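You operate a simulated robot arm through the tools that you are given. There is no shell and no other tool. Be economical: measure what you need, move in short steps, check, and stop when the job is done.

You run a simulated two-armed robot. Do the job below in one go: nothing can be reset, and whatever is moved stays where it is left.

Task
Press the brass plug into the red tube at force 50.
Fine: tube in the drawer, drawer shut, hold both big buttons, a hand on each, till the plug is flush; then pull the drawer out again; leave the other tubes. Set down upright: what you pick out.

The check looks at the end state, three seconds after you hand in, the way a careful person would. Anything else that was tipped, shoved, dropped, spilled or broken makes it a failure.

Robot
Two 6-joint arms with two-finger parallel grippers on one trunk, on a base that drives. Base frame: it is fixed to the floor where the robot stands at the start and does not move with it; the origin is under the middle of the robot, x ahead of it, y to its left, z up. Lengths are in mm, angles in degrees, forces in N, time in s.
The left shoulder is at the start at [60, 187, 1097], the right one opposite. With the tool pointing down near the work surface each hand reaches from about 220 to 620 mm from the robot's upright axis, wherever it stands, measured 20 degrees to its own side. Places, roughly: big purple button [500, -600, 800]; big teal button [500, -300, 800]; black force dial [600, -500, 1000]; blue tube brass plug [500, -200, 800]; green tube brass plug [600, -200, 800]; press drawer [500, -500, 800]; red tube brass plug [500, -200, 800]; well of the press drawer [500, -500, 800]. Payload 1.57 kg a hand.
The TCP of each hand is the grasp point between the finger pads, 30 mm short of the fingertips. In the tool frame z runs along the fingers and y along their closing line. Largest opening 110 mm; finger width 24, thickness 12; the body of the gripper, 48 by 112 mm, starts 78 mm behind the TCP.
Orientation is told as [roll, pitch, yaw] about the base's x, y, z axes, in that order, counted from this pose: with the fingers straight down and closing along the base's y, the tool's x points along the base's -x, its y along +y and its z along -z.

Tools
- The arms move only by the tool step_arm. It takes "left_plan", "right_plan" or both (then of equal length, played together; a hand with none holds still); each is a list of rows, each a list of 7 numbers: the finger opening in mm, from 0 to 110, then the shift along the tool's x, y, z in mm, then the turn, a rotation vector about the tool's x, y, z in degrees. In form: [[gripper, tx, ty, tz, ax, ay, az], ...]. A call has 1 to 10 rows; each row shifts and turns the commanded pose from where the row before left it, along the tool's axes as they then stand. Rows are played at 5 a second. More than 50 mm and 8.6 degrees between two rows, or a gripper value outside its range, and nothing of the call is played. Where a pose cannot be reached the arm comes as near as it can. A force on the tool above 60 N (or 10 N above the force at the start of the call, whichever is more), or a blocked arm, ends the call early, and 0.2 s more pass. Each finger travels about 153 mm/s and halts on what it meets, pressing with about 42 N; the grip force reading is that of the motor and also rises with nothing between the fingers. The clock runs only during rows and for 0.2 s after the last one: add rows that do not move to give the fingers time. The reply holds the time, the measured pose of the TCP, the force on the tool along the base axes, the opening and the grip force, in the units named above and with some noise, with the torque about the TCP (base axes, N m) and any sound that the robot's microphone picked up.
- Cameras (640 x 400 px; columns grow to the right, rows downward): "scene" is now at [-8.2, -30.3, 1616.4]; the picture's right is [-0.49, -0.87, 0.00], its down [-0.73, 0.41, -0.55] and it looks along [0.48, -0.27, -0.83] (base axes); focal length 271 px, centre (320, 200). "left" rides on the left gripper at [70, -16, -141] in its tool frame; the picture's right is [0.23, 0.97, 0.00], its down [-0.86, 0.20, -0.48] and it looks along [-0.47, 0.11, 0.88] (tool axes); focal length 222 px, centre (320, 200). "right" rides on the right gripper at [70, 16, -141] in its tool frame; the picture's right is [-0.23, 0.97, 0.00], its down [-0.86, -0.20, -0.48] and it looks along [-0.47, -0.11, 0.88] (tool axes); focal length 222 px, centre (320, 200). There is no depth. A picture from a camera that has moved, and an enlarged one, comes with that camera's place and axes in the base frame and with its lens. The place of the scene camera against the robot may be out by one fixed shift of up to 25 mm in any direction.
- snapshot(camera): a new picture of that camera. The clock stands still meanwhile.
- slide_trunk(by): slides the trunk up (or, below 0, down) by that many mm; the arms and the scene camera ride with it, the base frame stays. It gives what a move gives, with no picture.
- steer(legs): drives the robot by 1 to 6 legs, each [ahead, left, turn to the left] in mm, mm and degrees, along the robot's own axes; the way and the turn of a leg run together, so that a leg with both is an arc; at most 1500 mm and 180 degrees a leg. The arms and the cameras ride along, it lands a little off, and it stops where it bumps. It gives what a move gives.
- aim_head(pan, tilt): turns the head with the scene camera to pan (to the left, within 86 degrees either way) and tilt (down, from -29 to 69), counted from straight ahead of the robot. It gives what a move gives.
- zoom(camera, box): a new picture of the part [left, top, right, bottom] of that camera's present view, enlarged. The clock stands still meanwhile.
- close_job(): hands the job in; it is judged then, once.

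Work in short steps. Places have to be worked out from the pictures, the camera data and where the tool is seen: move nearer, look again, correct. Check each grasp and each placing, and mend what went wrong. You have 120 turns and 108 pictures in all, those below and enlarged ones among them. Open the grippers and draw the arms clear of the work before you hand the job in, unless the task says otherwise; then end with one line.

The tools are called after "Call:" as name(argument=value, ...) on one line, values as JSON. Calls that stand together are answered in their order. step_arm: Moves the arms, as the interface text tells. Its arguments: {"type":"object","properties":{"left_plan":{"type":"array","items":{"type":"array","items":{"type":"number"}}},"right_plan":{"type":"array","items":{"type":"array","items":{"type":"number"}}}},"required":[]} The other tools are called the same way: slide_trunk (by) slides the trunk up or down; steer (legs) drives the base; aim_head (pan, tilt) turns the head that bears the scene camera; snapshot (camera) takes a picture; zoom (camera, box) takes an enlarged picture of a part of a camera's view; close_job () hands the job in.

At the start:

```text
clock: 0.0
left_eef_pos: [405.5, -14.5, 1177.5]
left_tool_rot: [0.0, 0.0, 0.0]
left_force: [0.6, 0.7, 0.0]
left_ft_torque: [-0.02, 0.01, 0.01]
left_gripper_width: 110.1
left_gripper_force: 0.0
right_eef_pos: [294.0, -373.4, 1110.5]
right_tool_rot: [0.0, 0.0, 0.0]
right_force: [0.3, -0.2, 0.6]
right_ft_torque: [0.02, -0.01, 0.04]
right_gripper_width: 109.9
right_gripper_force: 0.1
trunk travel left (down, up): [-725.0, 265.0]
robot x, y, heading: [0.1, -0.7, 0.1]
head pan, tilt: [-29.3, 56.4]
```

scene: 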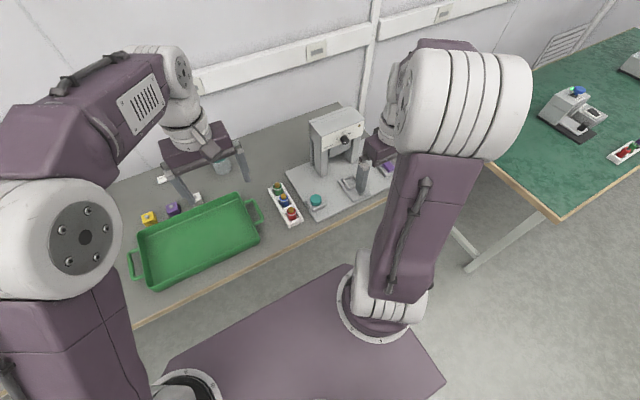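
right: 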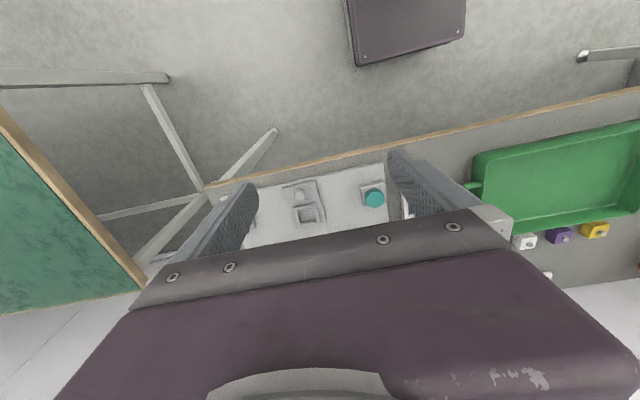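
left: 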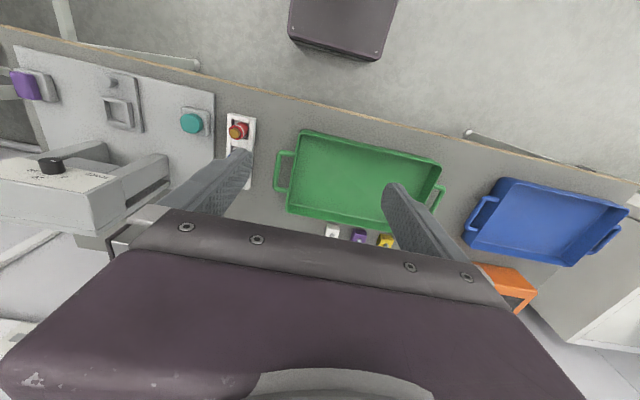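

The press stands right of the tube rack, and another press is on the green table to the far right. I zoom in on the press and tubes first.

Call:
zoom(camera="scene", box=[250, 90, 420, 230])

Call:
zoom(camera="left", box=[0, 50, 280, 225])

```text
2.86 times, centred on (335, 160) of scene
camera zoom: at [-8.2, -30.3, 1616.4], right [-0.49, -0.87, 0.0], down [-0.73, 0.41, -0.55], along [0.48, -0.27, -0.83], focal length 774 px, centre (277, 314)
```

zoom: 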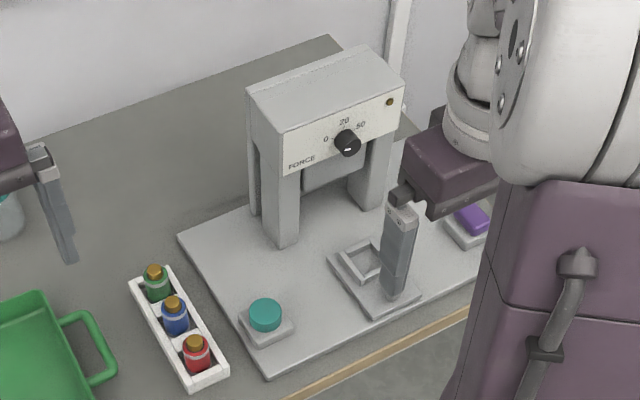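

```text
2.29 times, centred on (140, 138) of left
camera zoom: at [335.8, -31.9, 1320.1], right [-0.23, 0.97, 0.0], down [0.86, 0.2, 0.48], along [0.47, 0.11, -0.88], focal length 508 px, centre (731, 343)
```

zoom: 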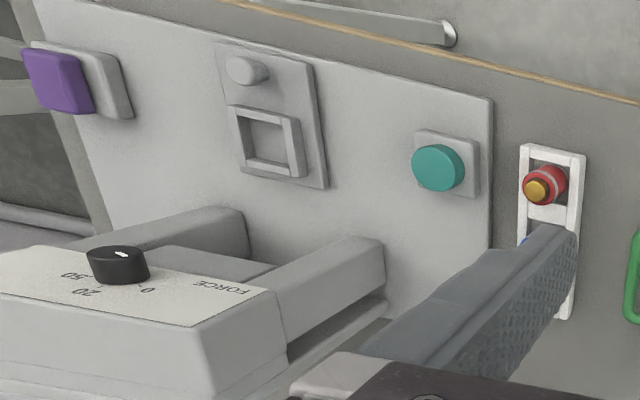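

The press centre is near y -450, so both buttons only come in reach if the base stands in front of it. I drive sideways to the right; the hands are well above everything.

Call:
steer(legs=[[0, -430, 0]])

Call:
aim_head(pan=0, tilt=50)

Call:
snapshot(camera="scene")

Call:
snapshot(camera="left")

Call:
snapshot(camera="right")

```text
clock: 2.6
left_eef_pos: [407.5, -448.4, 1177.9]
left_tool_rot: [0.0, 0.0, 0.2]
left_force: [0.2, 0.4, -0.2]
left_ft_torque: [0.0, -0.01, 0.02]
left_gripper_width: 110.0
left_gripper_force: 0.0
right_eef_pos: [296.4, -806.9, 1111.2]
right_tool_rot: [0.0, 0.0, 0.2]
right_force: [-0.2, -0.6, -0.2]
right_ft_torque: [0.03, 0.01, -0.01]
right_gripper_width: 110.1
right_gripper_force: 0.1
trunk travel left (down, up): [-725.0, 265.0]
robot x, y, heading: [0.1, -435.4, 0.5]
head pan, tilt: [-29.3, 56.4]
```

```text
clock: 3.6
left_eef_pos: [406.9, -448.3, 1179.8]
left_tool_rot: [0.0, 0.0, 0.1]
left_force: [0.1, 0.3, 0.0]
left_ft_torque: [-0.02, 0.0, 0.0]
left_gripper_width: 109.8
left_gripper_force: 0.1
right_eef_pos: [295.6, -804.6, 1110.2]
right_tool_rot: [0.0, 0.0, 0.2]
right_force: [0.6, -0.5, 0.1]
right_ft_torque: [0.01, -0.01, 0.02]
right_gripper_width: 110.3
right_gripper_force: 0.1
trunk travel left (down, up): [-725.0, 265.0]
robot x, y, heading: [0.2, -431.7, 0.4]
head pan, tilt: [0.0, 50.0]
```

```text
102 pictures are left
camera scene: at [7.9, -431.2, 1624.7], right [0.0, -1.0, 0.0], down [-0.77, 0.0, -0.64], along [0.64, 0.0, -0.77], focal length 271 px, centre (320, 200)
```

scene: 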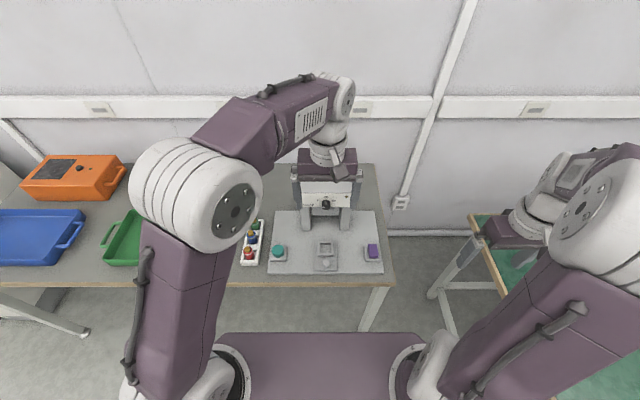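

```text
101 pictures are left
camera left: at [336.5, -466.2, 1320.1], right [-0.23, 0.97, 0.0], down [0.85, 0.2, 0.48], along [0.47, 0.11, -0.88], focal length 222 px, centre (320, 200)
```

left: 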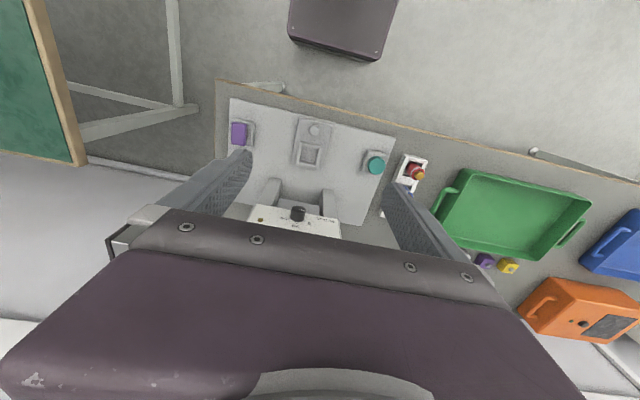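

```text
100 pictures are left
camera right: at [227.0, -789.2, 1251.9], right [0.22, 0.97, 0.0], down [0.86, -0.2, 0.48], along [0.47, -0.11, -0.88], focal length 222 px, centre (320, 200)
```

right: 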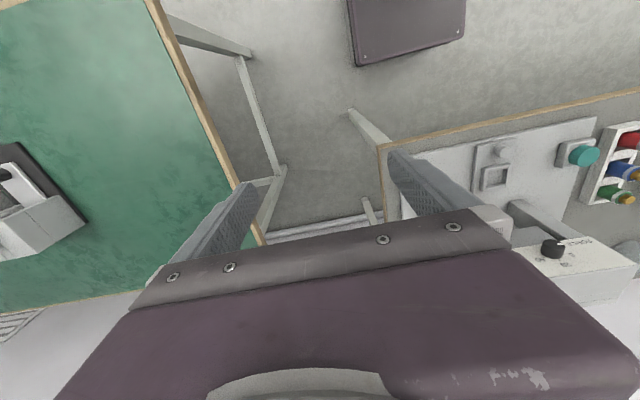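

From two hand cameras: dial front ≈[570,-455,951], well ≈[508,-450,775], knob ≈[442,-456,~790], purple ≈[488,-622], teal ≈[489,-289]. I look at the dial's pointer, the knob and the tubes in enlarged views.

Call:
zoom(camera="right", box=[460, 110, 640, 290])

Call:
zoom(camera="scene", box=[230, 170, 400, 280])

```text
2.22 times, centred on (550, 200) of right
camera zoom: at [227.0, -789.2, 1251.9], right [0.22, 0.97, 0.0], down [0.86, -0.2, 0.48], along [0.47, -0.11, -0.88], focal length 494 px, centre (-191, 200)
```

zoom: 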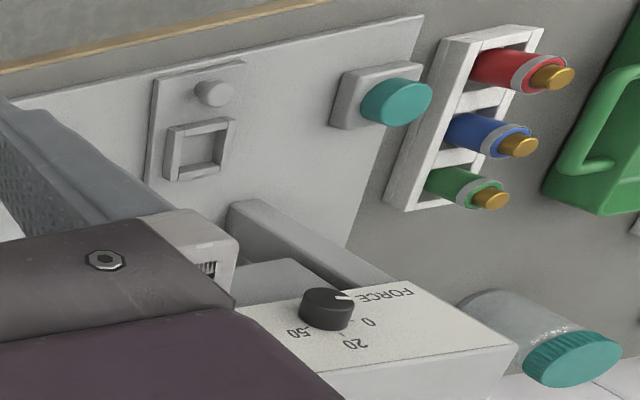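

```text
3.64 times, centred on (315, 225) of scene
camera zoom: at [7.9, -431.2, 1624.7], right [0.0, -1.0, 0.0], down [-0.77, 0.0, -0.64], along [0.64, 0.0, -0.77], focal length 985 px, centre (338, 109)
```

zoom: 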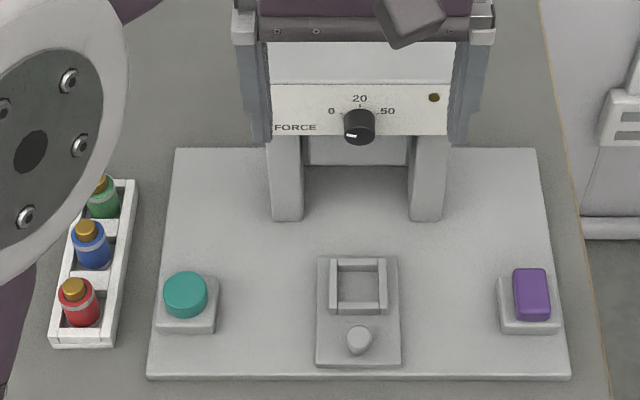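

The pointer seems to sit left of 0 now. I take the left hand aside and swing the right hand forward to horizontal to reach the dial.

Call:
step_arm(left_plan=[[110, 0, 45, 0, 0, 0, 0], [110, 0, 45, 0, 0, 0, 0], [110, 0, 45, 0, 0, 0, 0], [110, 0, 45, 0, 0, 0, 0], [110, 0, 45, 0, 0, 0, 0], [110, 0, 0, 0, 0, 0, 0], [110, 0, 0, 0, 0, 0, 0], [110, 0, 0, 0, 0, 0, 0], [110, 0, 0, 0, 0, 0, 0], [110, 0, 0, 0, 0, 0, 0]], right_plan=[[110, -37, 0, 0, 0, 0, 0], [110, -37, 0, 0, 0, 0, 0], [110, -37, 0, 0, 0, 0, 0], [110, -37, 0, 0, 0, -8, 0], [110, 0, 0, 0, 0, -8, 0], [110, 0, 0, 0, 0, -8, 0], [110, 0, 0, 0, 0, -8, 0], [110, 0, 0, 0, 0, -8, 0], [110, 0, 0, 0, 0, -8, 0], [110, 0, 0, 0, 0, -8, 0]])

```text
clock: 5.8
left_eef_pos: [405.7, -221.8, 1179.5]
left_tool_rot: [0.1, 0.1, 0.3]
left_force: [-0.1, 0.7, 0.2]
left_ft_torque: [0.01, 0.01, -0.03]
left_gripper_width: 110.0
left_gripper_force: 0.0
right_eef_pos: [443.9, -807.1, 1110.8]
right_tool_rot: [0.0, -56.0, 0.1]
right_force: [-0.8, -0.3, 0.7]
right_ft_torque: [0.01, 0.03, 0.01]
right_gripper_width: 110.2
right_gripper_force: 0.1
trunk travel left (down, up): [-725.0, 265.0]
robot x, y, heading: [-1.3, -434.8, 0.2]
head pan, tilt: [0.0, 50.0]
```

Pitch is going as expected; I finish the turn and bring the hand in front of the dial.

Call:
step_arm(right_plan=[[110, 0, 44, 0, 0, -8.5, 0], [110, 0, 44, 0, 0, -8.5, 0], [110, 0, 44, 0, 0, -8.5, 0], [110, 0, 44, 0, 0, -8.5, 0], [110, 38, 44, 0, 0, 0, 0], [110, 38, 44, 0, 0, 0, 0], [110, 38, 44, 0, 0, 0, 0], [110, 38, 44, 0, 0, 0, 0], [110, 0, 0, 0, 0, 0, 0]])

Call:
snapshot(camera="right")

Call:
snapshot(camera="scene")

```text
refused: row 5 steps farther than a row can; nothing moved
```

```text
97 pictures are left
camera right: at [288.2, -789.6, 1131.3], right [0.12, 0.97, 0.19], down [0.08, -0.2, 0.98], along [0.99, -0.11, -0.1], focal length 222 px, centre (320, 200)
```

right: 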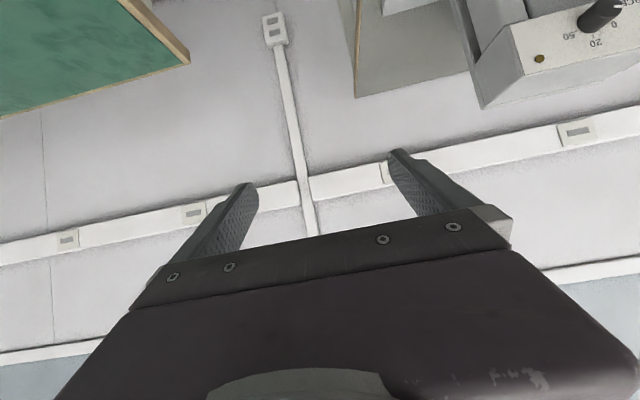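

```text
96 pictures are left
camera scene: at [8.1, -432.0, 1624.7], right [0.0, -1.0, 0.0], down [-0.77, 0.0, -0.64], along [0.64, 0.0, -0.77], focal length 271 px, centre (320, 200)
```

scene: 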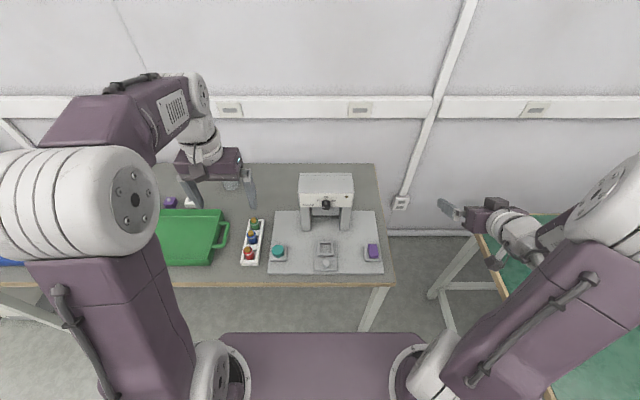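

The step was too long diagonally; I replay with shorter steps.

Call:
step_arm(right_plan=[[110, 0, 44, 0, 0, -8.5, 0], [110, 0, 44, 0, 0, -8.5, 0], [110, 0, 44, 0, 0, -8.5, 0], [110, 0, 44, 0, 0, -8.5, 0], [110, 30, 35, 0, 0, 0, 0], [110, 30, 35, 0, 0, 0, 0], [110, 30, 35, 0, 0, 0, 0], [110, 30, 35, 0, 0, 0, 0], [110, 30, 35, 0, 0, 0, 0], [110, 0, 0, 0, 0, 0, 0]])

Call:
snapshot(camera="right")

Call:
zoom(camera="scene", box=[220, 150, 420, 280])

```text
clock: 8.0
left_eef_pos: [405.8, -222.2, 1180.5]
left_tool_rot: [0.0, -0.1, 0.2]
left_force: [0.5, -0.4, 0.1]
left_ft_torque: [-0.01, 0.0, -0.01]
left_gripper_width: 110.1
left_gripper_force: 0.0
right_eef_pos: [508.6, -691.9, 1237.3]
right_tool_rot: [64.4, -89.3, -63.8]
right_force: [-0.2, 0.3, -0.4]
right_ft_torque: [-0.01, 0.02, 0.02]
right_gripper_width: 110.4
right_gripper_force: 0.1
right hand out of reach, approached as far as the arm can: row 1, 2, 3, 4, 5, 6, 7, 8, 9
trunk travel left (down, up): [-725.0, 265.0]
robot x, y, heading: [-1.7, -436.3, -0.0]
head pan, tilt: [0.0, 50.0]
```

```text
95 pictures are left
camera right: at [366.9, -676.1, 1168.2], right [-0.01, 0.97, 0.24], down [-0.47, -0.22, 0.86], along [0.88, -0.1, 0.46], focal length 222 px, centre (320, 200)
```

right: 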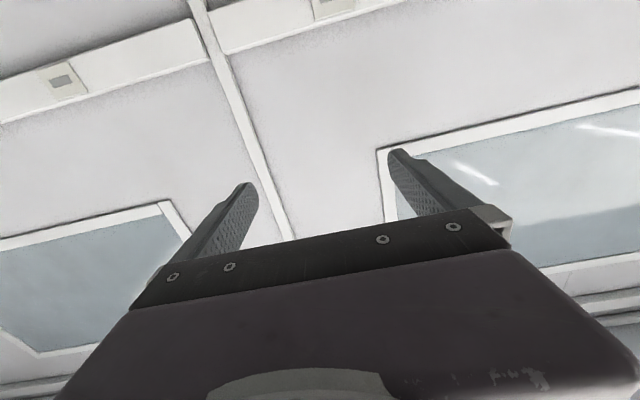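

```text
3.08 times, centred on (320, 215) of scene
camera zoom: at [8.1, -431.2, 1624.7], right [0.0, -1.0, 0.0], down [-0.77, 0.0, -0.64], along [0.64, 0.0, -0.77], focal length 833 px, centre (320, 154)
```

zoom: 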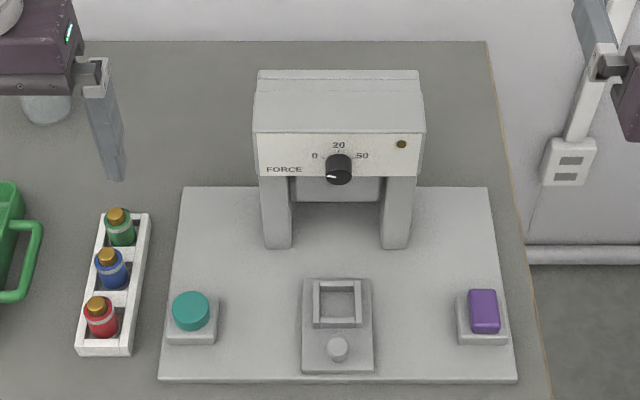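

The horizontal pose near the robot is out of the arm's reach (too close in). I hold for a row to see where the commanded pose now stands, then plan backing up the base.

Call:
step_arm(right_plan=[[110, 0, 0, 0, 0, 0, 0], [110, 0, 0, 0, 0, 0, 0]])

Call:
steer(legs=[[-150, 0, 0]])

```text
clock: 8.6
left_eef_pos: [406.9, -223.0, 1180.3]
left_tool_rot: [0.0, 0.0, 0.2]
left_force: [-0.2, 0.1, 0.5]
left_ft_torque: [0.04, 0.0, -0.01]
left_gripper_width: 110.0
left_gripper_force: 0.0
right_eef_pos: [508.5, -693.5, 1237.0]
right_tool_rot: [64.6, -89.3, -63.9]
right_force: [-0.1, -0.2, -0.3]
right_ft_torque: [-0.03, -0.01, -0.01]
right_gripper_width: 110.0
right_gripper_force: 0.0
trunk travel left (down, up): [-725.0, 265.0]
robot x, y, heading: [0.6, -433.6, 0.3]
head pan, tilt: [0.0, 50.0]
```

```text
clock: 9.9
left_eef_pos: [259.4, -223.3, 1178.5]
left_tool_rot: [0.1, 0.1, 0.2]
left_force: [0.3, 0.9, 0.3]
left_ft_torque: [0.01, 0.04, 0.02]
left_gripper_width: 110.0
left_gripper_force: 0.1
right_eef_pos: [363.2, -692.2, 1236.1]
right_tool_rot: [58.0, -89.3, -57.3]
right_force: [-0.1, -0.1, -0.2]
right_ft_torque: [0.0, -0.03, -0.03]
right_gripper_width: 110.0
right_gripper_force: 0.1
trunk travel left (down, up): [-725.0, 265.0]
robot x, y, heading: [-147.9, -437.7, 0.5]
head pan, tilt: [0.0, 50.0]
```

The commanded pose resets to the actual one. The arm holds horizontal well at this height relative to its shoulder, so I lower the trunk 280 mm to bring the hand to dial height.

Call:
slide_trunk(by=-280)

Call:
snapshot(camera="scene")

Call:
snapshot(camera="right")

```text
clock: 12.8
left_eef_pos: [258.1, -222.6, 899.8]
left_tool_rot: [0.0, 0.1, 0.2]
left_force: [0.6, 0.6, 0.0]
left_ft_torque: [-0.03, -0.01, -0.03]
left_gripper_width: 110.1
left_gripper_force: 0.0
right_eef_pos: [361.1, -693.1, 957.4]
right_tool_rot: [64.4, -89.2, -63.7]
right_force: [0.1, 1.4, -0.4]
right_ft_torque: [0.03, 0.0, 0.01]
right_gripper_width: 110.0
right_gripper_force: 0.2
trunk travel left (down, up): [-445.0, 545.0]
robot x, y, heading: [-147.9, -433.5, 0.1]
head pan, tilt: [0.0, 50.0]
```

```text
93 pictures are left
camera scene: at [-139.9, -431.7, 1344.7], right [0.0, -1.0, 0.0], down [-0.77, 0.0, -0.64], along [0.64, 0.0, -0.77], focal length 271 px, centre (320, 200)
```

scene: 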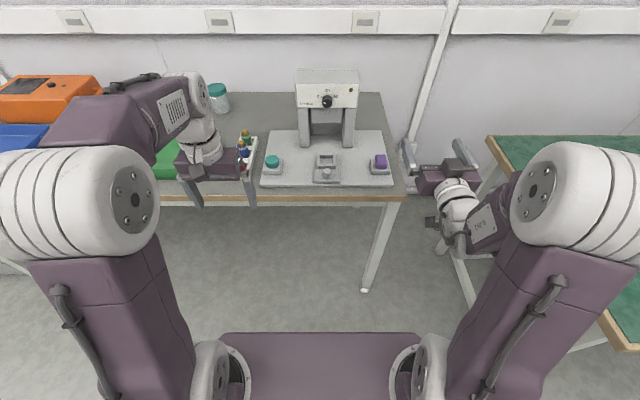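

```text
92 pictures are left
camera right: at [219.2, -676.4, 888.2], right [-0.01, 0.97, 0.24], down [-0.47, -0.22, 0.86], along [0.88, -0.1, 0.46], focal length 222 px, centre (320, 200)
```

right: 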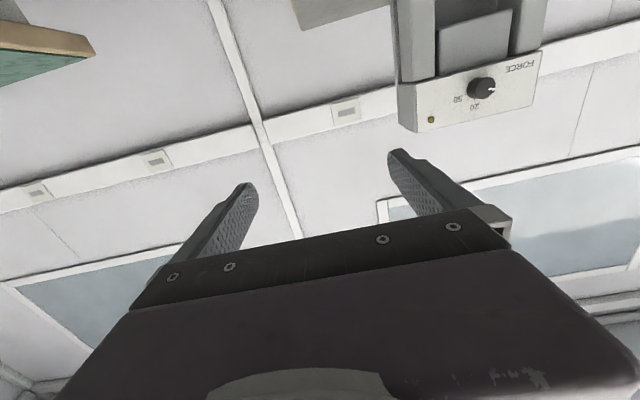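

Dial confirmed near [565,-455,949]. Zoom to read its pointer and scale.

Call:
zoom(camera="right", box=[390, 40, 550, 140])

Call:
zoom(camera="scene", box=[285, 65, 365, 115])

```text
4.00 times, centred on (470, 90) of right
camera zoom: at [219.2, -676.4, 888.2], right [-0.01, 0.97, 0.24], down [-0.47, -0.22, 0.86], along [0.88, -0.1, 0.46], focal length 888 px, centre (-280, 640)
```

zoom: 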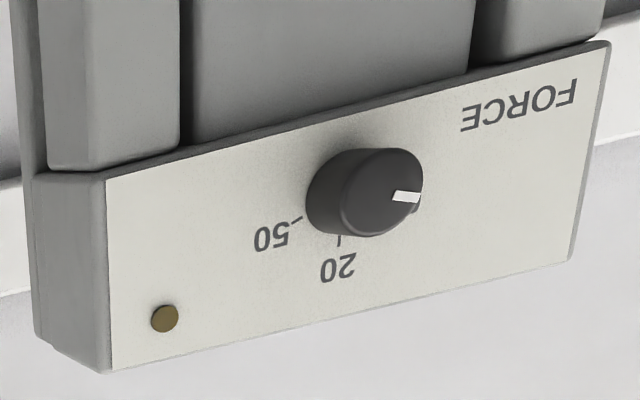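

```text
8.00 times, centred on (325, 90) of scene
camera zoom: at [-139.9, -431.7, 1344.7], right [0.0, -1.0, 0.0], down [-0.77, 0.0, -0.64], along [0.64, 0.0, -0.77], focal length 2166 px, centre (280, 1080)
```

zoom: 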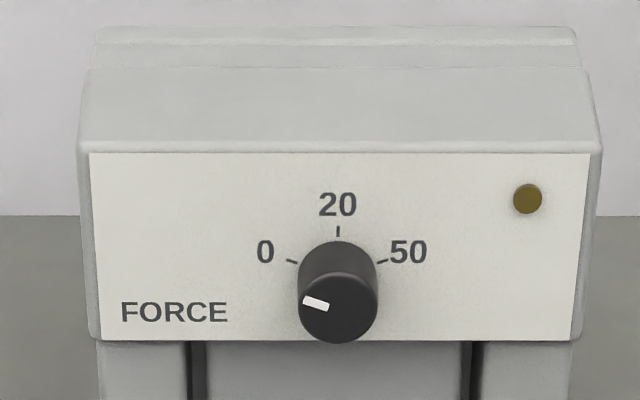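

The pointer stands at 0 (−70°), 50 is at +70°: I need +140° clockwise. I drive the base left 237 mm so the right hand comes before the dial.

Call:
steer(legs=[[0, 237, 0]])

Call:
step_arm(right_plan=[[110, 0, 0, 30, 0, 0, 0], [110, 0, 0, 30, 0, 0, 0], [110, 0, 0, 30, 0, 0, 0], [110, 0, 0, 0, 0, 0, 0]])

Call:
snapshot(camera="right")

Call:
snapshot(camera="scene")

```text
clock: 14.5
left_eef_pos: [256.7, 12.7, 900.3]
left_tool_rot: [0.0, 0.0, 0.3]
left_force: [-0.8, -0.2, -0.5]
left_ft_torque: [-0.03, 0.01, 0.01]
left_gripper_width: 109.8
left_gripper_force: 0.1
right_eef_pos: [359.5, -457.2, 957.4]
right_tool_rot: [62.5, -89.2, -61.7]
right_force: [-0.1, 0.4, 0.3]
right_ft_torque: [0.0, 0.02, -0.01]
right_gripper_width: 109.9
right_gripper_force: 0.0
trunk travel left (down, up): [-445.0, 545.0]
robot x, y, heading: [-147.0, -198.1, 0.2]
head pan, tilt: [0.0, 50.0]
```

```text
clock: 15.5
left_eef_pos: [255.6, 12.2, 901.5]
left_tool_rot: [0.0, 0.0, 0.3]
left_force: [0.4, 0.7, 0.4]
left_ft_torque: [0.02, 0.0, -0.06]
left_gripper_width: 109.9
left_gripper_force: 0.0
right_eef_pos: [449.0, -457.3, 957.3]
right_tool_rot: [65.2, -89.2, -64.5]
right_force: [-0.1, -0.2, -0.4]
right_ft_torque: [-0.03, 0.03, -0.01]
right_gripper_width: 110.0
right_gripper_force: 0.1
trunk travel left (down, up): [-445.0, 545.0]
robot x, y, heading: [-146.3, -197.6, 0.1]
head pan, tilt: [0.0, 50.0]
```

```text
89 pictures are left
camera right: at [308.9, -440.5, 887.1], right [-0.01, 0.97, 0.24], down [-0.47, -0.22, 0.86], along [0.88, -0.1, 0.46], focal length 222 px, centre (320, 200)
```

right: 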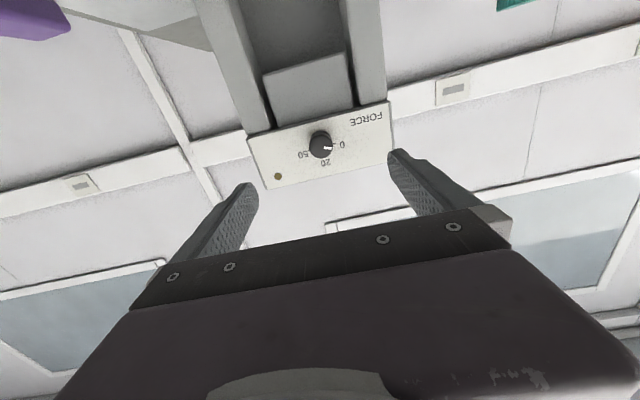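

```text
88 pictures are left
camera scene: at [-141.5, -197.2, 1344.7], right [0.01, -1.0, 0.0], down [-0.77, 0.0, -0.64], along [0.64, 0.0, -0.77], focal length 271 px, centre (320, 200)
```

scene: 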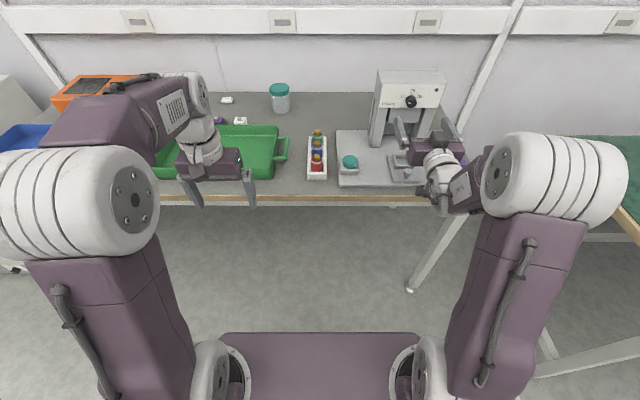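

Dial centre refined to ≈[567 front,-452.5,951]. I centre the hand on it and pre-roll it −70° so one clean +140° turn is possible.

Call:
step_arm(right_plan=[[80, 6, 4.5, 20, 0, 0, 0], [70, 0, 0, 20, 0, 0, -8], [60, 0, 0, 0, 0, 0, -8], [60, 0, 0, 0, 0, 0, -8], [60, 0, 0, 0, 0, 0, -8], [60, 0, 0, 0, 0, 0, -8], [60, 0, 0, 0, 0, 0, -8], [60, 0, 0, 0, 0, 0, -8], [60, 0, 0, 0, 0, 0, -8], [60, 0, 0, 0, 0, 0, -6]])

Call:
snapshot(camera="right")

Call:
zoom(camera="scene", box=[360, 60, 480, 220])

```text
clock: 17.7
left_eef_pos: [256.3, 12.3, 899.9]
left_tool_rot: [0.0, 0.0, 0.3]
left_force: [0.0, 0.7, 0.6]
left_ft_torque: [-0.03, -0.01, 0.01]
left_gripper_width: 109.9
left_gripper_force: 0.1
right_eef_pos: [558.7, -578.8, 1116.8]
right_tool_rot: [-88.8, -26.2, 90.5]
right_force: [0.1, 0.0, -0.1]
right_ft_torque: [-0.01, 0.02, -0.01]
right_gripper_width: 59.7
right_gripper_force: 0.1
right hand out of reach, approached as far as the arm can: row 1, 2, 3, 4, 5, 6, 7, 8, 9, 10
trunk travel left (down, up): [-445.0, 545.0]
robot x, y, heading: [-148.9, -203.3, 0.2]
head pan, tilt: [0.0, 50.0]
```

```text
87 pictures are left
camera right: at [419.4, -635.4, 1072.6], right [-0.02, 0.63, -0.77], down [-0.48, 0.67, 0.57], along [0.88, 0.39, 0.29], focal length 222 px, centre (320, 200)
```

right: 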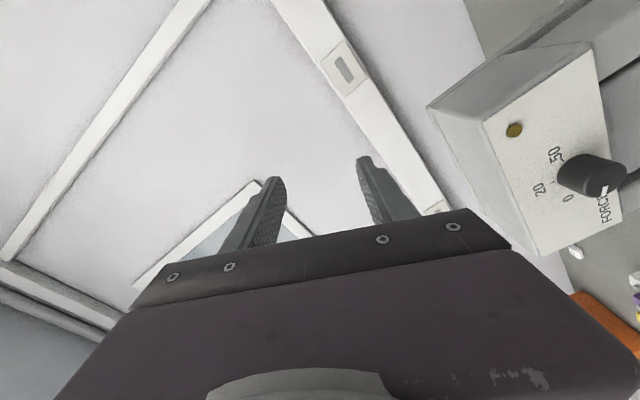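

```text
2.50 times, centred on (420, 140) of scene
camera zoom: at [-140.8, -197.4, 1344.7], right [0.01, -1.0, 0.0], down [-0.77, 0.0, -0.64], along [0.64, 0.0, -0.77], focal length 677 px, centre (70, 350)
```

zoom: 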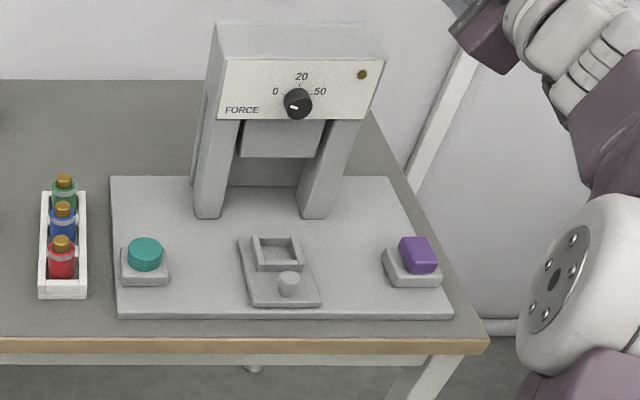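

The solver kept orientation (forward, rolled −64°) and gave up position: it wants the hand high relative to the shoulder. I'll lower the trunk further; first back off and check the elbow's surroundings.

Call:
steer(legs=[[-100, 0, 0]])

Call:
aim_head(pan=-45, tilt=45)

Call:
snapshot(camera="scene")

```text
clock: 18.9
left_eef_pos: [157.7, 11.5, 899.5]
left_tool_rot: [-0.1, 0.0, 0.3]
left_force: [-0.7, 0.2, 0.2]
left_ft_torque: [0.0, -0.02, -0.02]
left_gripper_width: 110.2
left_gripper_force: 0.1
right_eef_pos: [460.7, -580.2, 1116.3]
right_tool_rot: [-89.0, -26.3, 90.5]
right_force: [-0.6, 0.1, -0.4]
right_ft_torque: [-0.04, -0.01, 0.0]
right_gripper_width: 60.0
right_gripper_force: 0.1
trunk travel left (down, up): [-445.0, 545.0]
robot x, y, heading: [-243.6, -197.3, 0.6]
head pan, tilt: [0.0, 50.0]
```

```text
clock: 20.0
left_eef_pos: [158.9, 12.8, 900.6]
left_tool_rot: [0.0, 0.0, 0.3]
left_force: [-0.3, -0.3, 0.3]
left_ft_torque: [-0.04, -0.03, 0.0]
left_gripper_width: 110.2
left_gripper_force: 0.0
right_eef_pos: [461.8, -580.3, 1116.2]
right_tool_rot: [-89.0, -26.4, 90.5]
right_force: [-0.2, -0.4, -0.1]
right_ft_torque: [0.01, -0.01, -0.01]
right_gripper_width: 60.0
right_gripper_force: 0.1
trunk travel left (down, up): [-445.0, 545.0]
robot x, y, heading: [-244.2, -199.9, 0.5]
head pan, tilt: [-45.0, 45.0]
```

```text
85 pictures are left
camera scene: at [-257.4, -255.4, 1351.6], right [-0.7, -0.71, 0.0], down [-0.5, 0.5, -0.71], along [0.5, -0.5, -0.71], focal length 271 px, centre (320, 200)
```

scene: 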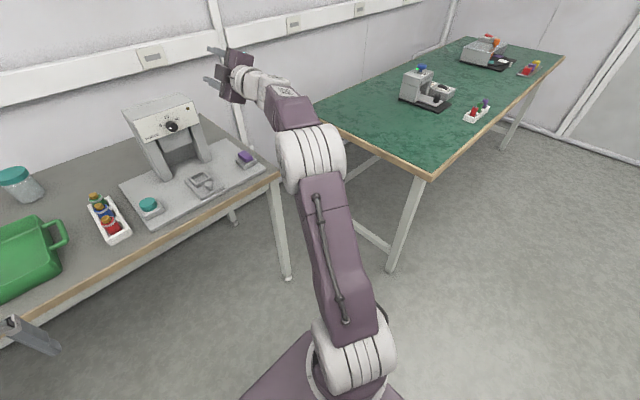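

The elbow is clear of both tables. Lower 166 mm, go left 127 mm in front of the dial.

Call:
slide_trunk(by=-166)

Call:
steer(legs=[[0, 127, 0]])

Call:
snapshot(camera="right")

Call:
snapshot(camera="scene")

```text
clock: 21.9
left_eef_pos: [159.8, 11.9, 734.1]
left_tool_rot: [-0.1, 0.0, 0.4]
left_force: [0.6, -0.4, -0.6]
left_ft_torque: [-0.01, 0.0, 0.01]
left_gripper_width: 110.1
left_gripper_force: 0.0
right_eef_pos: [462.4, -580.8, 950.2]
right_tool_rot: [-89.0, -26.3, 90.5]
right_force: [-0.7, -0.5, 0.6]
right_ft_torque: [0.0, 0.02, 0.0]
right_gripper_width: 59.7
right_gripper_force: 0.0
trunk travel left (down, up): [-279.0, 711.0]
robot x, y, heading: [-242.6, -200.7, 0.5]
head pan, tilt: [-45.0, 45.0]
```

```text
clock: 23.1
left_eef_pos: [158.5, 137.7, 733.4]
left_tool_rot: [-0.1, 0.1, 0.2]
left_force: [-0.1, 0.3, 0.1]
left_ft_torque: [0.0, 0.02, -0.03]
left_gripper_width: 109.9
left_gripper_force: 0.2
right_eef_pos: [459.5, -453.7, 951.7]
right_tool_rot: [-89.1, -26.4, 90.5]
right_force: [0.3, 0.3, 0.1]
right_ft_torque: [0.01, 0.03, -0.03]
right_gripper_width: 59.8
right_gripper_force: 0.0
trunk travel left (down, up): [-279.0, 711.0]
robot x, y, heading: [-245.8, -77.6, 0.3]
head pan, tilt: [-45.0, 45.0]
```

```text
84 pictures are left
camera right: at [320.5, -509.3, 906.9], right [-0.02, 0.64, -0.77], down [-0.48, 0.67, 0.57], along [0.88, 0.38, 0.29], focal length 222 px, centre (320, 200)
```

right: 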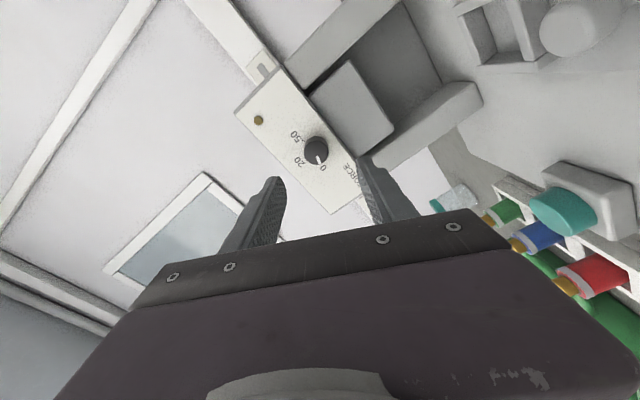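

```text
83 pictures are left
camera scene: at [-258.3, -128.2, 1185.6], right [-0.7, -0.71, 0.0], down [-0.5, 0.5, -0.71], along [0.5, -0.5, -0.71], focal length 271 px, centre (320, 200)
```

scene: 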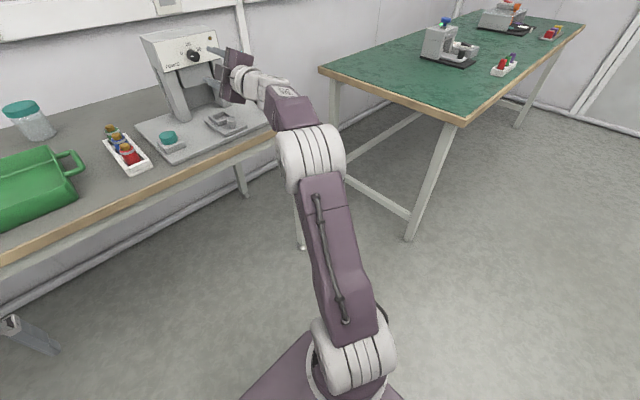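

Aligned with the dial within ~2 mm. I drive ahead 60 mm (tips then ≈15 mm short of the knob).

Call:
steer(legs=[[60, 0, 0]])

Call:
step_arm(right_plan=[[60, 0, 0, 2, 0, 0, 0], [60, 0, 0, 0, 0, 0, 0]])

Call:
zoom(camera="right", box=[200, 60, 440, 260])

```text
clock: 24.1
left_eef_pos: [218.8, 138.2, 733.2]
left_tool_rot: [-0.1, 0.1, 0.3]
left_force: [-1.4, -0.1, -0.2]
left_ft_torque: [0.01, 0.01, 0.01]
left_gripper_width: 109.9
left_gripper_force: 0.0
right_eef_pos: [521.8, -453.2, 947.7]
right_tool_rot: [-88.9, -26.4, 90.4]
right_force: [0.8, 0.7, -0.3]
right_ft_torque: [0.02, -0.03, -0.02]
right_gripper_width: 60.2
right_gripper_force: 0.1
trunk travel left (down, up): [-279.0, 711.0]
robot x, y, heading: [-188.9, -75.1, -0.0]
head pan, tilt: [-45.0, 45.0]
```

```text
clock: 24.7
left_eef_pos: [218.1, 138.0, 733.9]
left_tool_rot: [0.1, 0.1, 0.4]
left_force: [0.3, 0.6, -0.2]
left_ft_torque: [-0.01, 0.03, -0.01]
left_gripper_width: 110.1
left_gripper_force: 0.1
right_eef_pos: [521.5, -453.8, 949.9]
right_tool_rot: [-89.0, -26.5, 90.6]
right_force: [0.1, 0.3, 0.1]
right_ft_torque: [-0.01, 0.0, -0.01]
right_gripper_width: 60.0
right_gripper_force: 0.1
trunk travel left (down, up): [-279.0, 711.0]
robot x, y, heading: [-185.7, -76.4, 0.3]
head pan, tilt: [-45.0, 45.0]
```

```text
2.00 times, centred on (320, 160) of right
camera zoom: at [381.9, -509.8, 906.5], right [-0.02, 0.64, -0.77], down [-0.48, 0.67, 0.57], along [0.88, 0.38, 0.29], focal length 444 px, centre (320, 280)
```

zoom: 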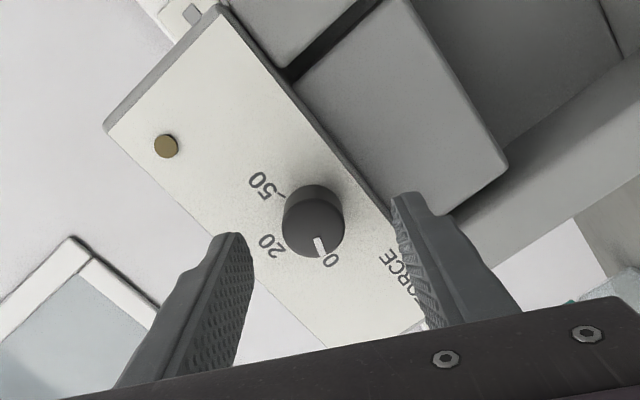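

Good alignment. Advance 29 mm by base so the pads overlap the knob, then read.

Call:
steer(legs=[[29, 0, 0]])

Call:
zoom(camera="right", box=[200, 60, 440, 260])

```text
clock: 25.5
left_eef_pos: [245.5, 137.8, 734.3]
left_tool_rot: [-0.1, -0.1, 0.3]
left_force: [1.0, 0.2, 0.1]
left_ft_torque: [0.01, 0.0, -0.02]
left_gripper_width: 110.2
left_gripper_force: 0.1
right_eef_pos: [552.6, -452.8, 949.2]
right_tool_rot: [-88.8, -26.3, 90.5]
right_force: [0.5, 0.1, 0.9]
right_ft_torque: [-0.03, -0.01, -0.03]
right_gripper_width: 59.7
right_gripper_force: 0.1
trunk travel left (down, up): [-279.0, 711.0]
robot x, y, heading: [-161.0, -73.7, 0.6]
head pan, tilt: [-45.0, 45.0]
```

```text
2.00 times, centred on (320, 160) of right
camera zoom: at [411.0, -509.3, 906.2], right [-0.02, 0.64, -0.77], down [-0.48, 0.67, 0.57], along [0.88, 0.38, 0.29], focal length 444 px, centre (320, 280)
```

zoom: 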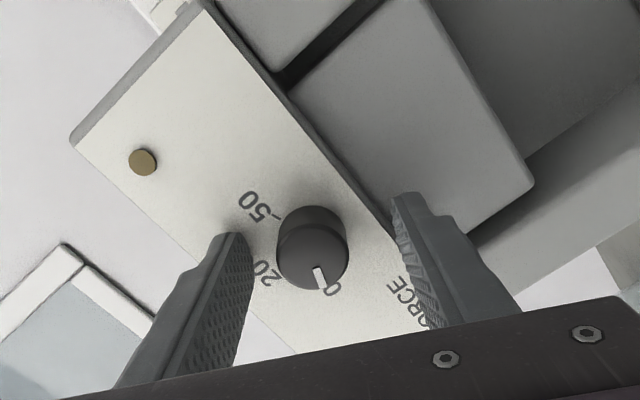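

The knob lies between the pads, ~3 mm toward tool −y. I shift and close on it.

Call:
step_arm(right_plan=[[60, 0, -3, 0, 0, 0, 0], [40, 0, 0, 0, 0, 0, 0], [25, 0, 0, 0, 0, 0, 0], [25, 0, 0, 0, 0, 0, 0]])

Call:
zoom(camera="right", box=[200, 60, 440, 260])

```text
clock: 26.5
left_eef_pos: [246.8, 138.7, 734.1]
left_tool_rot: [-0.1, 0.0, 0.4]
left_force: [-0.5, 0.6, 0.5]
left_ft_torque: [-0.02, -0.02, 0.01]
left_gripper_width: 110.1
left_gripper_force: 0.1
right_eef_pos: [551.4, -454.3, 952.9]
right_tool_rot: [-89.0, -26.4, 90.5]
right_force: [-0.9, 0.9, -1.6]
right_ft_torque: [-0.01, -0.77, -0.19]
right_gripper_width: 28.0
right_gripper_force: 38.6
trunk travel left (down, up): [-279.0, 711.0]
robot x, y, heading: [-160.2, -75.1, 0.3]
head pan, tilt: [-45.0, 45.0]
```

```text
2.00 times, centred on (320, 160) of right
camera zoom: at [411.3, -510.5, 909.2], right [-0.02, 0.64, -0.77], down [-0.48, 0.67, 0.57], along [0.88, 0.38, 0.29], focal length 444 px, centre (320, 280)
```

zoom: 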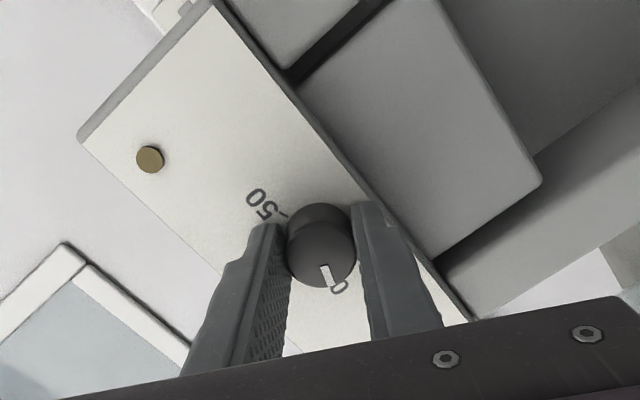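

The knob is gripped (28 mm wide). I turn clockwise in a first batch and check reach.

Call:
step_arm(right_plan=[[25, 0, 0, 0, 0, 0, 8], [25, 0, 0, 0, 0, 0, 8], [25, 0, 0, 0, 0, 0, 8]])

Call:
zoom(camera="right", box=[200, 60, 440, 260])

```text
clock: 27.3
left_eef_pos: [246.7, 138.7, 735.0]
left_tool_rot: [0.0, 0.0, 0.3]
left_force: [-0.2, -0.2, 0.4]
left_ft_torque: [0.01, 0.02, -0.02]
left_gripper_width: 109.8
left_gripper_force: 0.0
right_eef_pos: [552.6, -454.2, 952.5]
right_tool_rot: [-88.6, -50.5, 89.9]
right_force: [4.8, -0.2, 1.9]
right_ft_torque: [0.03, -1.18, 0.04]
right_gripper_width: 28.0
right_gripper_force: 37.8
trunk travel left (down, up): [-279.0, 711.0]
robot x, y, heading: [-162.4, -73.6, 0.5]
head pan, tilt: [-45.0, 45.0]
```

```text
2.00 times, centred on (320, 160) of right
camera zoom: at [410.6, -487.0, 890.4], right [-0.02, 0.9, -0.44], down [-0.47, 0.38, 0.79], along [0.88, 0.23, 0.41], focal length 444 px, centre (320, 280)
```

zoom: 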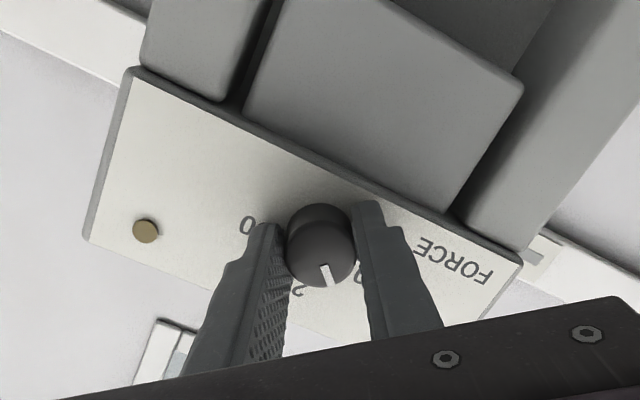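

The knob turns with the hand. Continue in batches.

Call:
step_arm(right_plan=[[25, 0, 0, 0, 0, 0, 8], [25, 0, 0, 0, 0, 0, 8], [25, 0, 0, 0, 0, 0, 8], [25, 0, 0, 0, 0, 0, 8], [25, 0, 0, 0, 0, 0, 8]])

```text
clock: 28.5
left_eef_pos: [245.2, 137.9, 733.3]
left_tool_rot: [0.0, 0.0, 0.2]
left_force: [-0.1, 0.4, 0.7]
left_ft_torque: [-0.03, -0.01, 0.0]
left_gripper_width: 109.9
left_gripper_force: 0.0
right_eef_pos: [551.2, -452.7, 953.3]
right_tool_rot: [29.9, -88.9, -29.0]
right_force: [1.0, 2.0, 0.3]
right_ft_torque: [-0.01, -0.73, -0.67]
right_gripper_width: 27.9
right_gripper_force: 38.0
trunk travel left (down, up): [-279.0, 711.0]
robot x, y, heading: [-161.0, -75.3, 0.5]
head pan, tilt: [-45.0, 45.0]
```

Rotated 64° so far with no reach issue; another batch.

Call:
step_arm(right_plan=[[25, 0, 0, 0, 0, 0, 8], [25, 0, 0, 0, 0, 0, 8], [25, 0, 0, 0, 0, 0, 8], [25, 0, 0, 0, 0, 0, 8], [25, 0, 0, 0, 0, 0, 8]])

Call:
zoom(camera="right", box=[200, 60, 440, 260])

```text
clock: 29.7
left_eef_pos: [245.7, 137.7, 733.7]
left_tool_rot: [0.0, 0.0, 0.3]
left_force: [-0.6, -0.3, 0.6]
left_ft_torque: [-0.01, 0.0, 0.01]
left_gripper_width: 109.9
left_gripper_force: 0.0
right_eef_pos: [550.6, -453.7, 952.3]
right_tool_rot: [88.4, -49.5, -87.8]
right_force: [-2.6, 3.5, -1.3]
right_ft_torque: [-0.01, -0.26, -0.04]
right_gripper_width: 27.5
right_gripper_force: 37.7
trunk travel left (down, up): [-279.0, 711.0]
robot x, y, heading: [-159.2, -74.6, 0.2]
head pan, tilt: [-45.0, 45.0]
```

```text
2.00 times, centred on (320, 160) of right
camera zoom: at [409.2, -397.1, 912.3], right [0.0, 0.59, 0.81], down [-0.46, -0.72, 0.53], along [0.89, -0.37, 0.27], focal length 444 px, centre (320, 280)
```

zoom: 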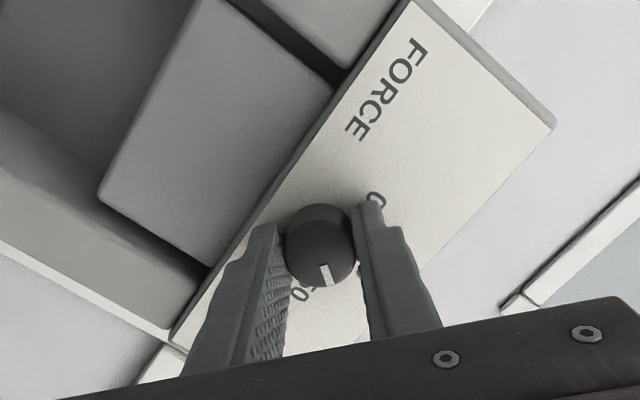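

Rotated 104°; about 36° remain. Turn 34° and look.

Call:
step_arm(right_plan=[[25, 0, 0, 0, 0, 0, 8.5], [25, 0, 0, 0, 0, 0, 8.5], [25, 0, 0, 0, 0, 0, 8.5], [25, 0, 0, 0, 0, 0, 8.5], [25, 0, 0, 0, 0, 0, 0]])

Call:
zoom(camera="right", box=[200, 60, 440, 260])

Call:
aim_head(pan=-30, tilt=20)

Call:
snapshot(camera="scene")

```text
clock: 30.9
left_eef_pos: [246.2, 140.0, 732.7]
left_tool_rot: [0.0, 0.0, 0.3]
left_force: [0.1, 0.7, -0.4]
left_ft_torque: [0.0, -0.02, 0.0]
left_gripper_width: 110.1
left_gripper_force: 0.1
right_eef_pos: [551.6, -453.5, 953.1]
right_tool_rot: [89.1, -15.6, -88.7]
right_force: [2.4, 1.0, 1.7]
right_ft_torque: [0.01, -0.66, 1.15]
right_gripper_width: 27.4
right_gripper_force: 38.3
trunk travel left (down, up): [-279.0, 711.0]
robot x, y, heading: [-155.2, -78.8, 0.2]
head pan, tilt: [-45.0, 45.0]
```

```text
2.00 times, centred on (320, 160) of right
camera zoom: at [409.6, -383.1, 951.8], right [0.02, 0.04, 1.0], down [-0.46, -0.89, 0.04], along [0.89, -0.46, 0.01], focal length 444 px, centre (320, 280)
```

zoom: 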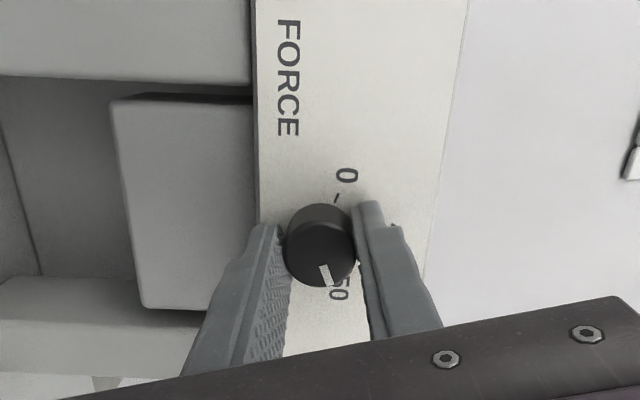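

```text
clock: 31.8
left_eef_pos: [246.7, 137.6, 733.2]
left_tool_rot: [0.0, 0.0, 0.3]
left_force: [-0.6, 0.9, -0.7]
left_ft_torque: [-0.04, 0.03, 0.02]
left_gripper_width: 109.9
left_gripper_force: 0.0
right_eef_pos: [550.7, -453.6, 951.5]
right_tool_rot: [89.0, -15.6, -88.8]
right_force: [4.0, 1.7, 3.4]
right_ft_torque: [-0.01, -0.82, 0.39]
right_gripper_width: 27.5
right_gripper_force: 37.9
trunk travel left (down, up): [-279.0, 711.0]
robot x, y, heading: [-159.9, -84.0, 0.2]
head pan, tilt: [-30.0, 20.0]
```

```text
76 pictures are left
camera scene: at [-147.3, -117.3, 1224.2], right [-0.5, -0.87, 0.0], down [-0.3, 0.17, -0.94], along [0.82, -0.47, -0.34], focal length 271 px, centre (320, 200)
```

scene: 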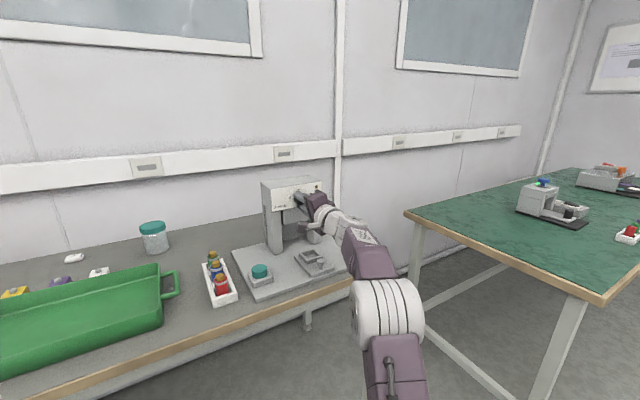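

Turned ~138°. I add 2°, release, and back off to read the dial.

Call:
step_arm(right_plan=[[25, 0, 0, 0, 0, 0, 2], [25, 0, 0, 0, 0, 0, 0], [45, 0, 0, 0, 0, 0, 0], [60, 0, 0, 0, 0, 0, 0], [60, 0, 0, 0, 0, 0, 0]])

Call:
steer(legs=[[-80, 0, 0]])

Call:
zoom(camera="right", box=[240, 80, 400, 220])

Call:
zoom(camera="scene", box=[250, 165, 350, 245])

```text
clock: 33.0
left_eef_pos: [247.2, 138.7, 734.1]
left_tool_rot: [0.0, 0.0, 0.3]
left_force: [-0.7, 0.5, 0.7]
left_ft_torque: [-0.02, -0.01, -0.02]
left_gripper_width: 109.8
left_gripper_force: 0.1
right_eef_pos: [551.6, -454.9, 952.5]
right_tool_rot: [89.0, -13.7, -88.8]
right_force: [-0.6, 0.0, -1.3]
right_ft_torque: [0.0, 0.01, 0.02]
right_gripper_width: 59.8
right_gripper_force: 0.1
trunk travel left (down, up): [-279.0, 711.0]
robot x, y, heading: [-161.1, -72.4, 0.6]
head pan, tilt: [-30.0, 20.0]
```

```text
clock: 34.1
left_eef_pos: [164.4, 138.6, 733.4]
left_tool_rot: [0.0, -0.1, 0.3]
left_force: [-1.1, -0.7, -0.1]
left_ft_torque: [0.0, -0.05, -0.01]
left_gripper_width: 110.2
left_gripper_force: 0.0
right_eef_pos: [470.6, -452.8, 952.8]
right_tool_rot: [89.1, -13.6, -88.6]
right_force: [-0.6, -1.0, 0.4]
right_ft_torque: [-0.01, 0.02, 0.01]
right_gripper_width: 60.0
right_gripper_force: 0.0
trunk travel left (down, up): [-279.0, 711.0]
robot x, y, heading: [-233.9, -75.0, 0.4]
head pan, tilt: [-30.0, 20.0]
```

```text
2.86 times, centred on (320, 150) of right
camera zoom: at [329.4, -383.1, 954.4], right [0.01, 0.01, 1.0], down [-0.46, -0.89, 0.01], along [0.89, -0.46, -0.01], focal length 635 px, centre (320, 343)
```

zoom: 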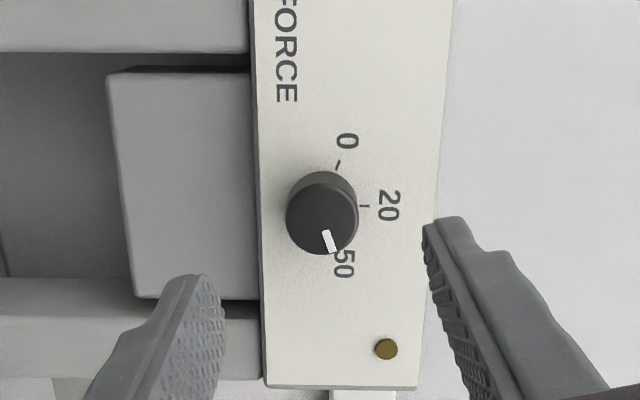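

```text
5.00 times, centred on (300, 205) of scene
camera zoom: at [-228.6, -118.3, 1224.3], right [-0.49, -0.87, 0.0], down [-0.3, 0.17, -0.94], along [0.82, -0.46, -0.34], focal length 1354 px, centre (420, 175)
```

zoom: 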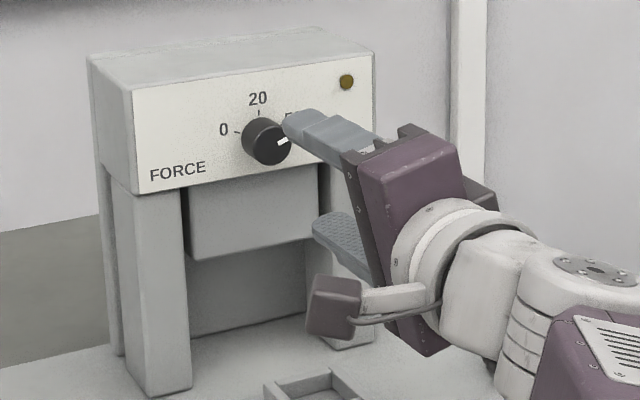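

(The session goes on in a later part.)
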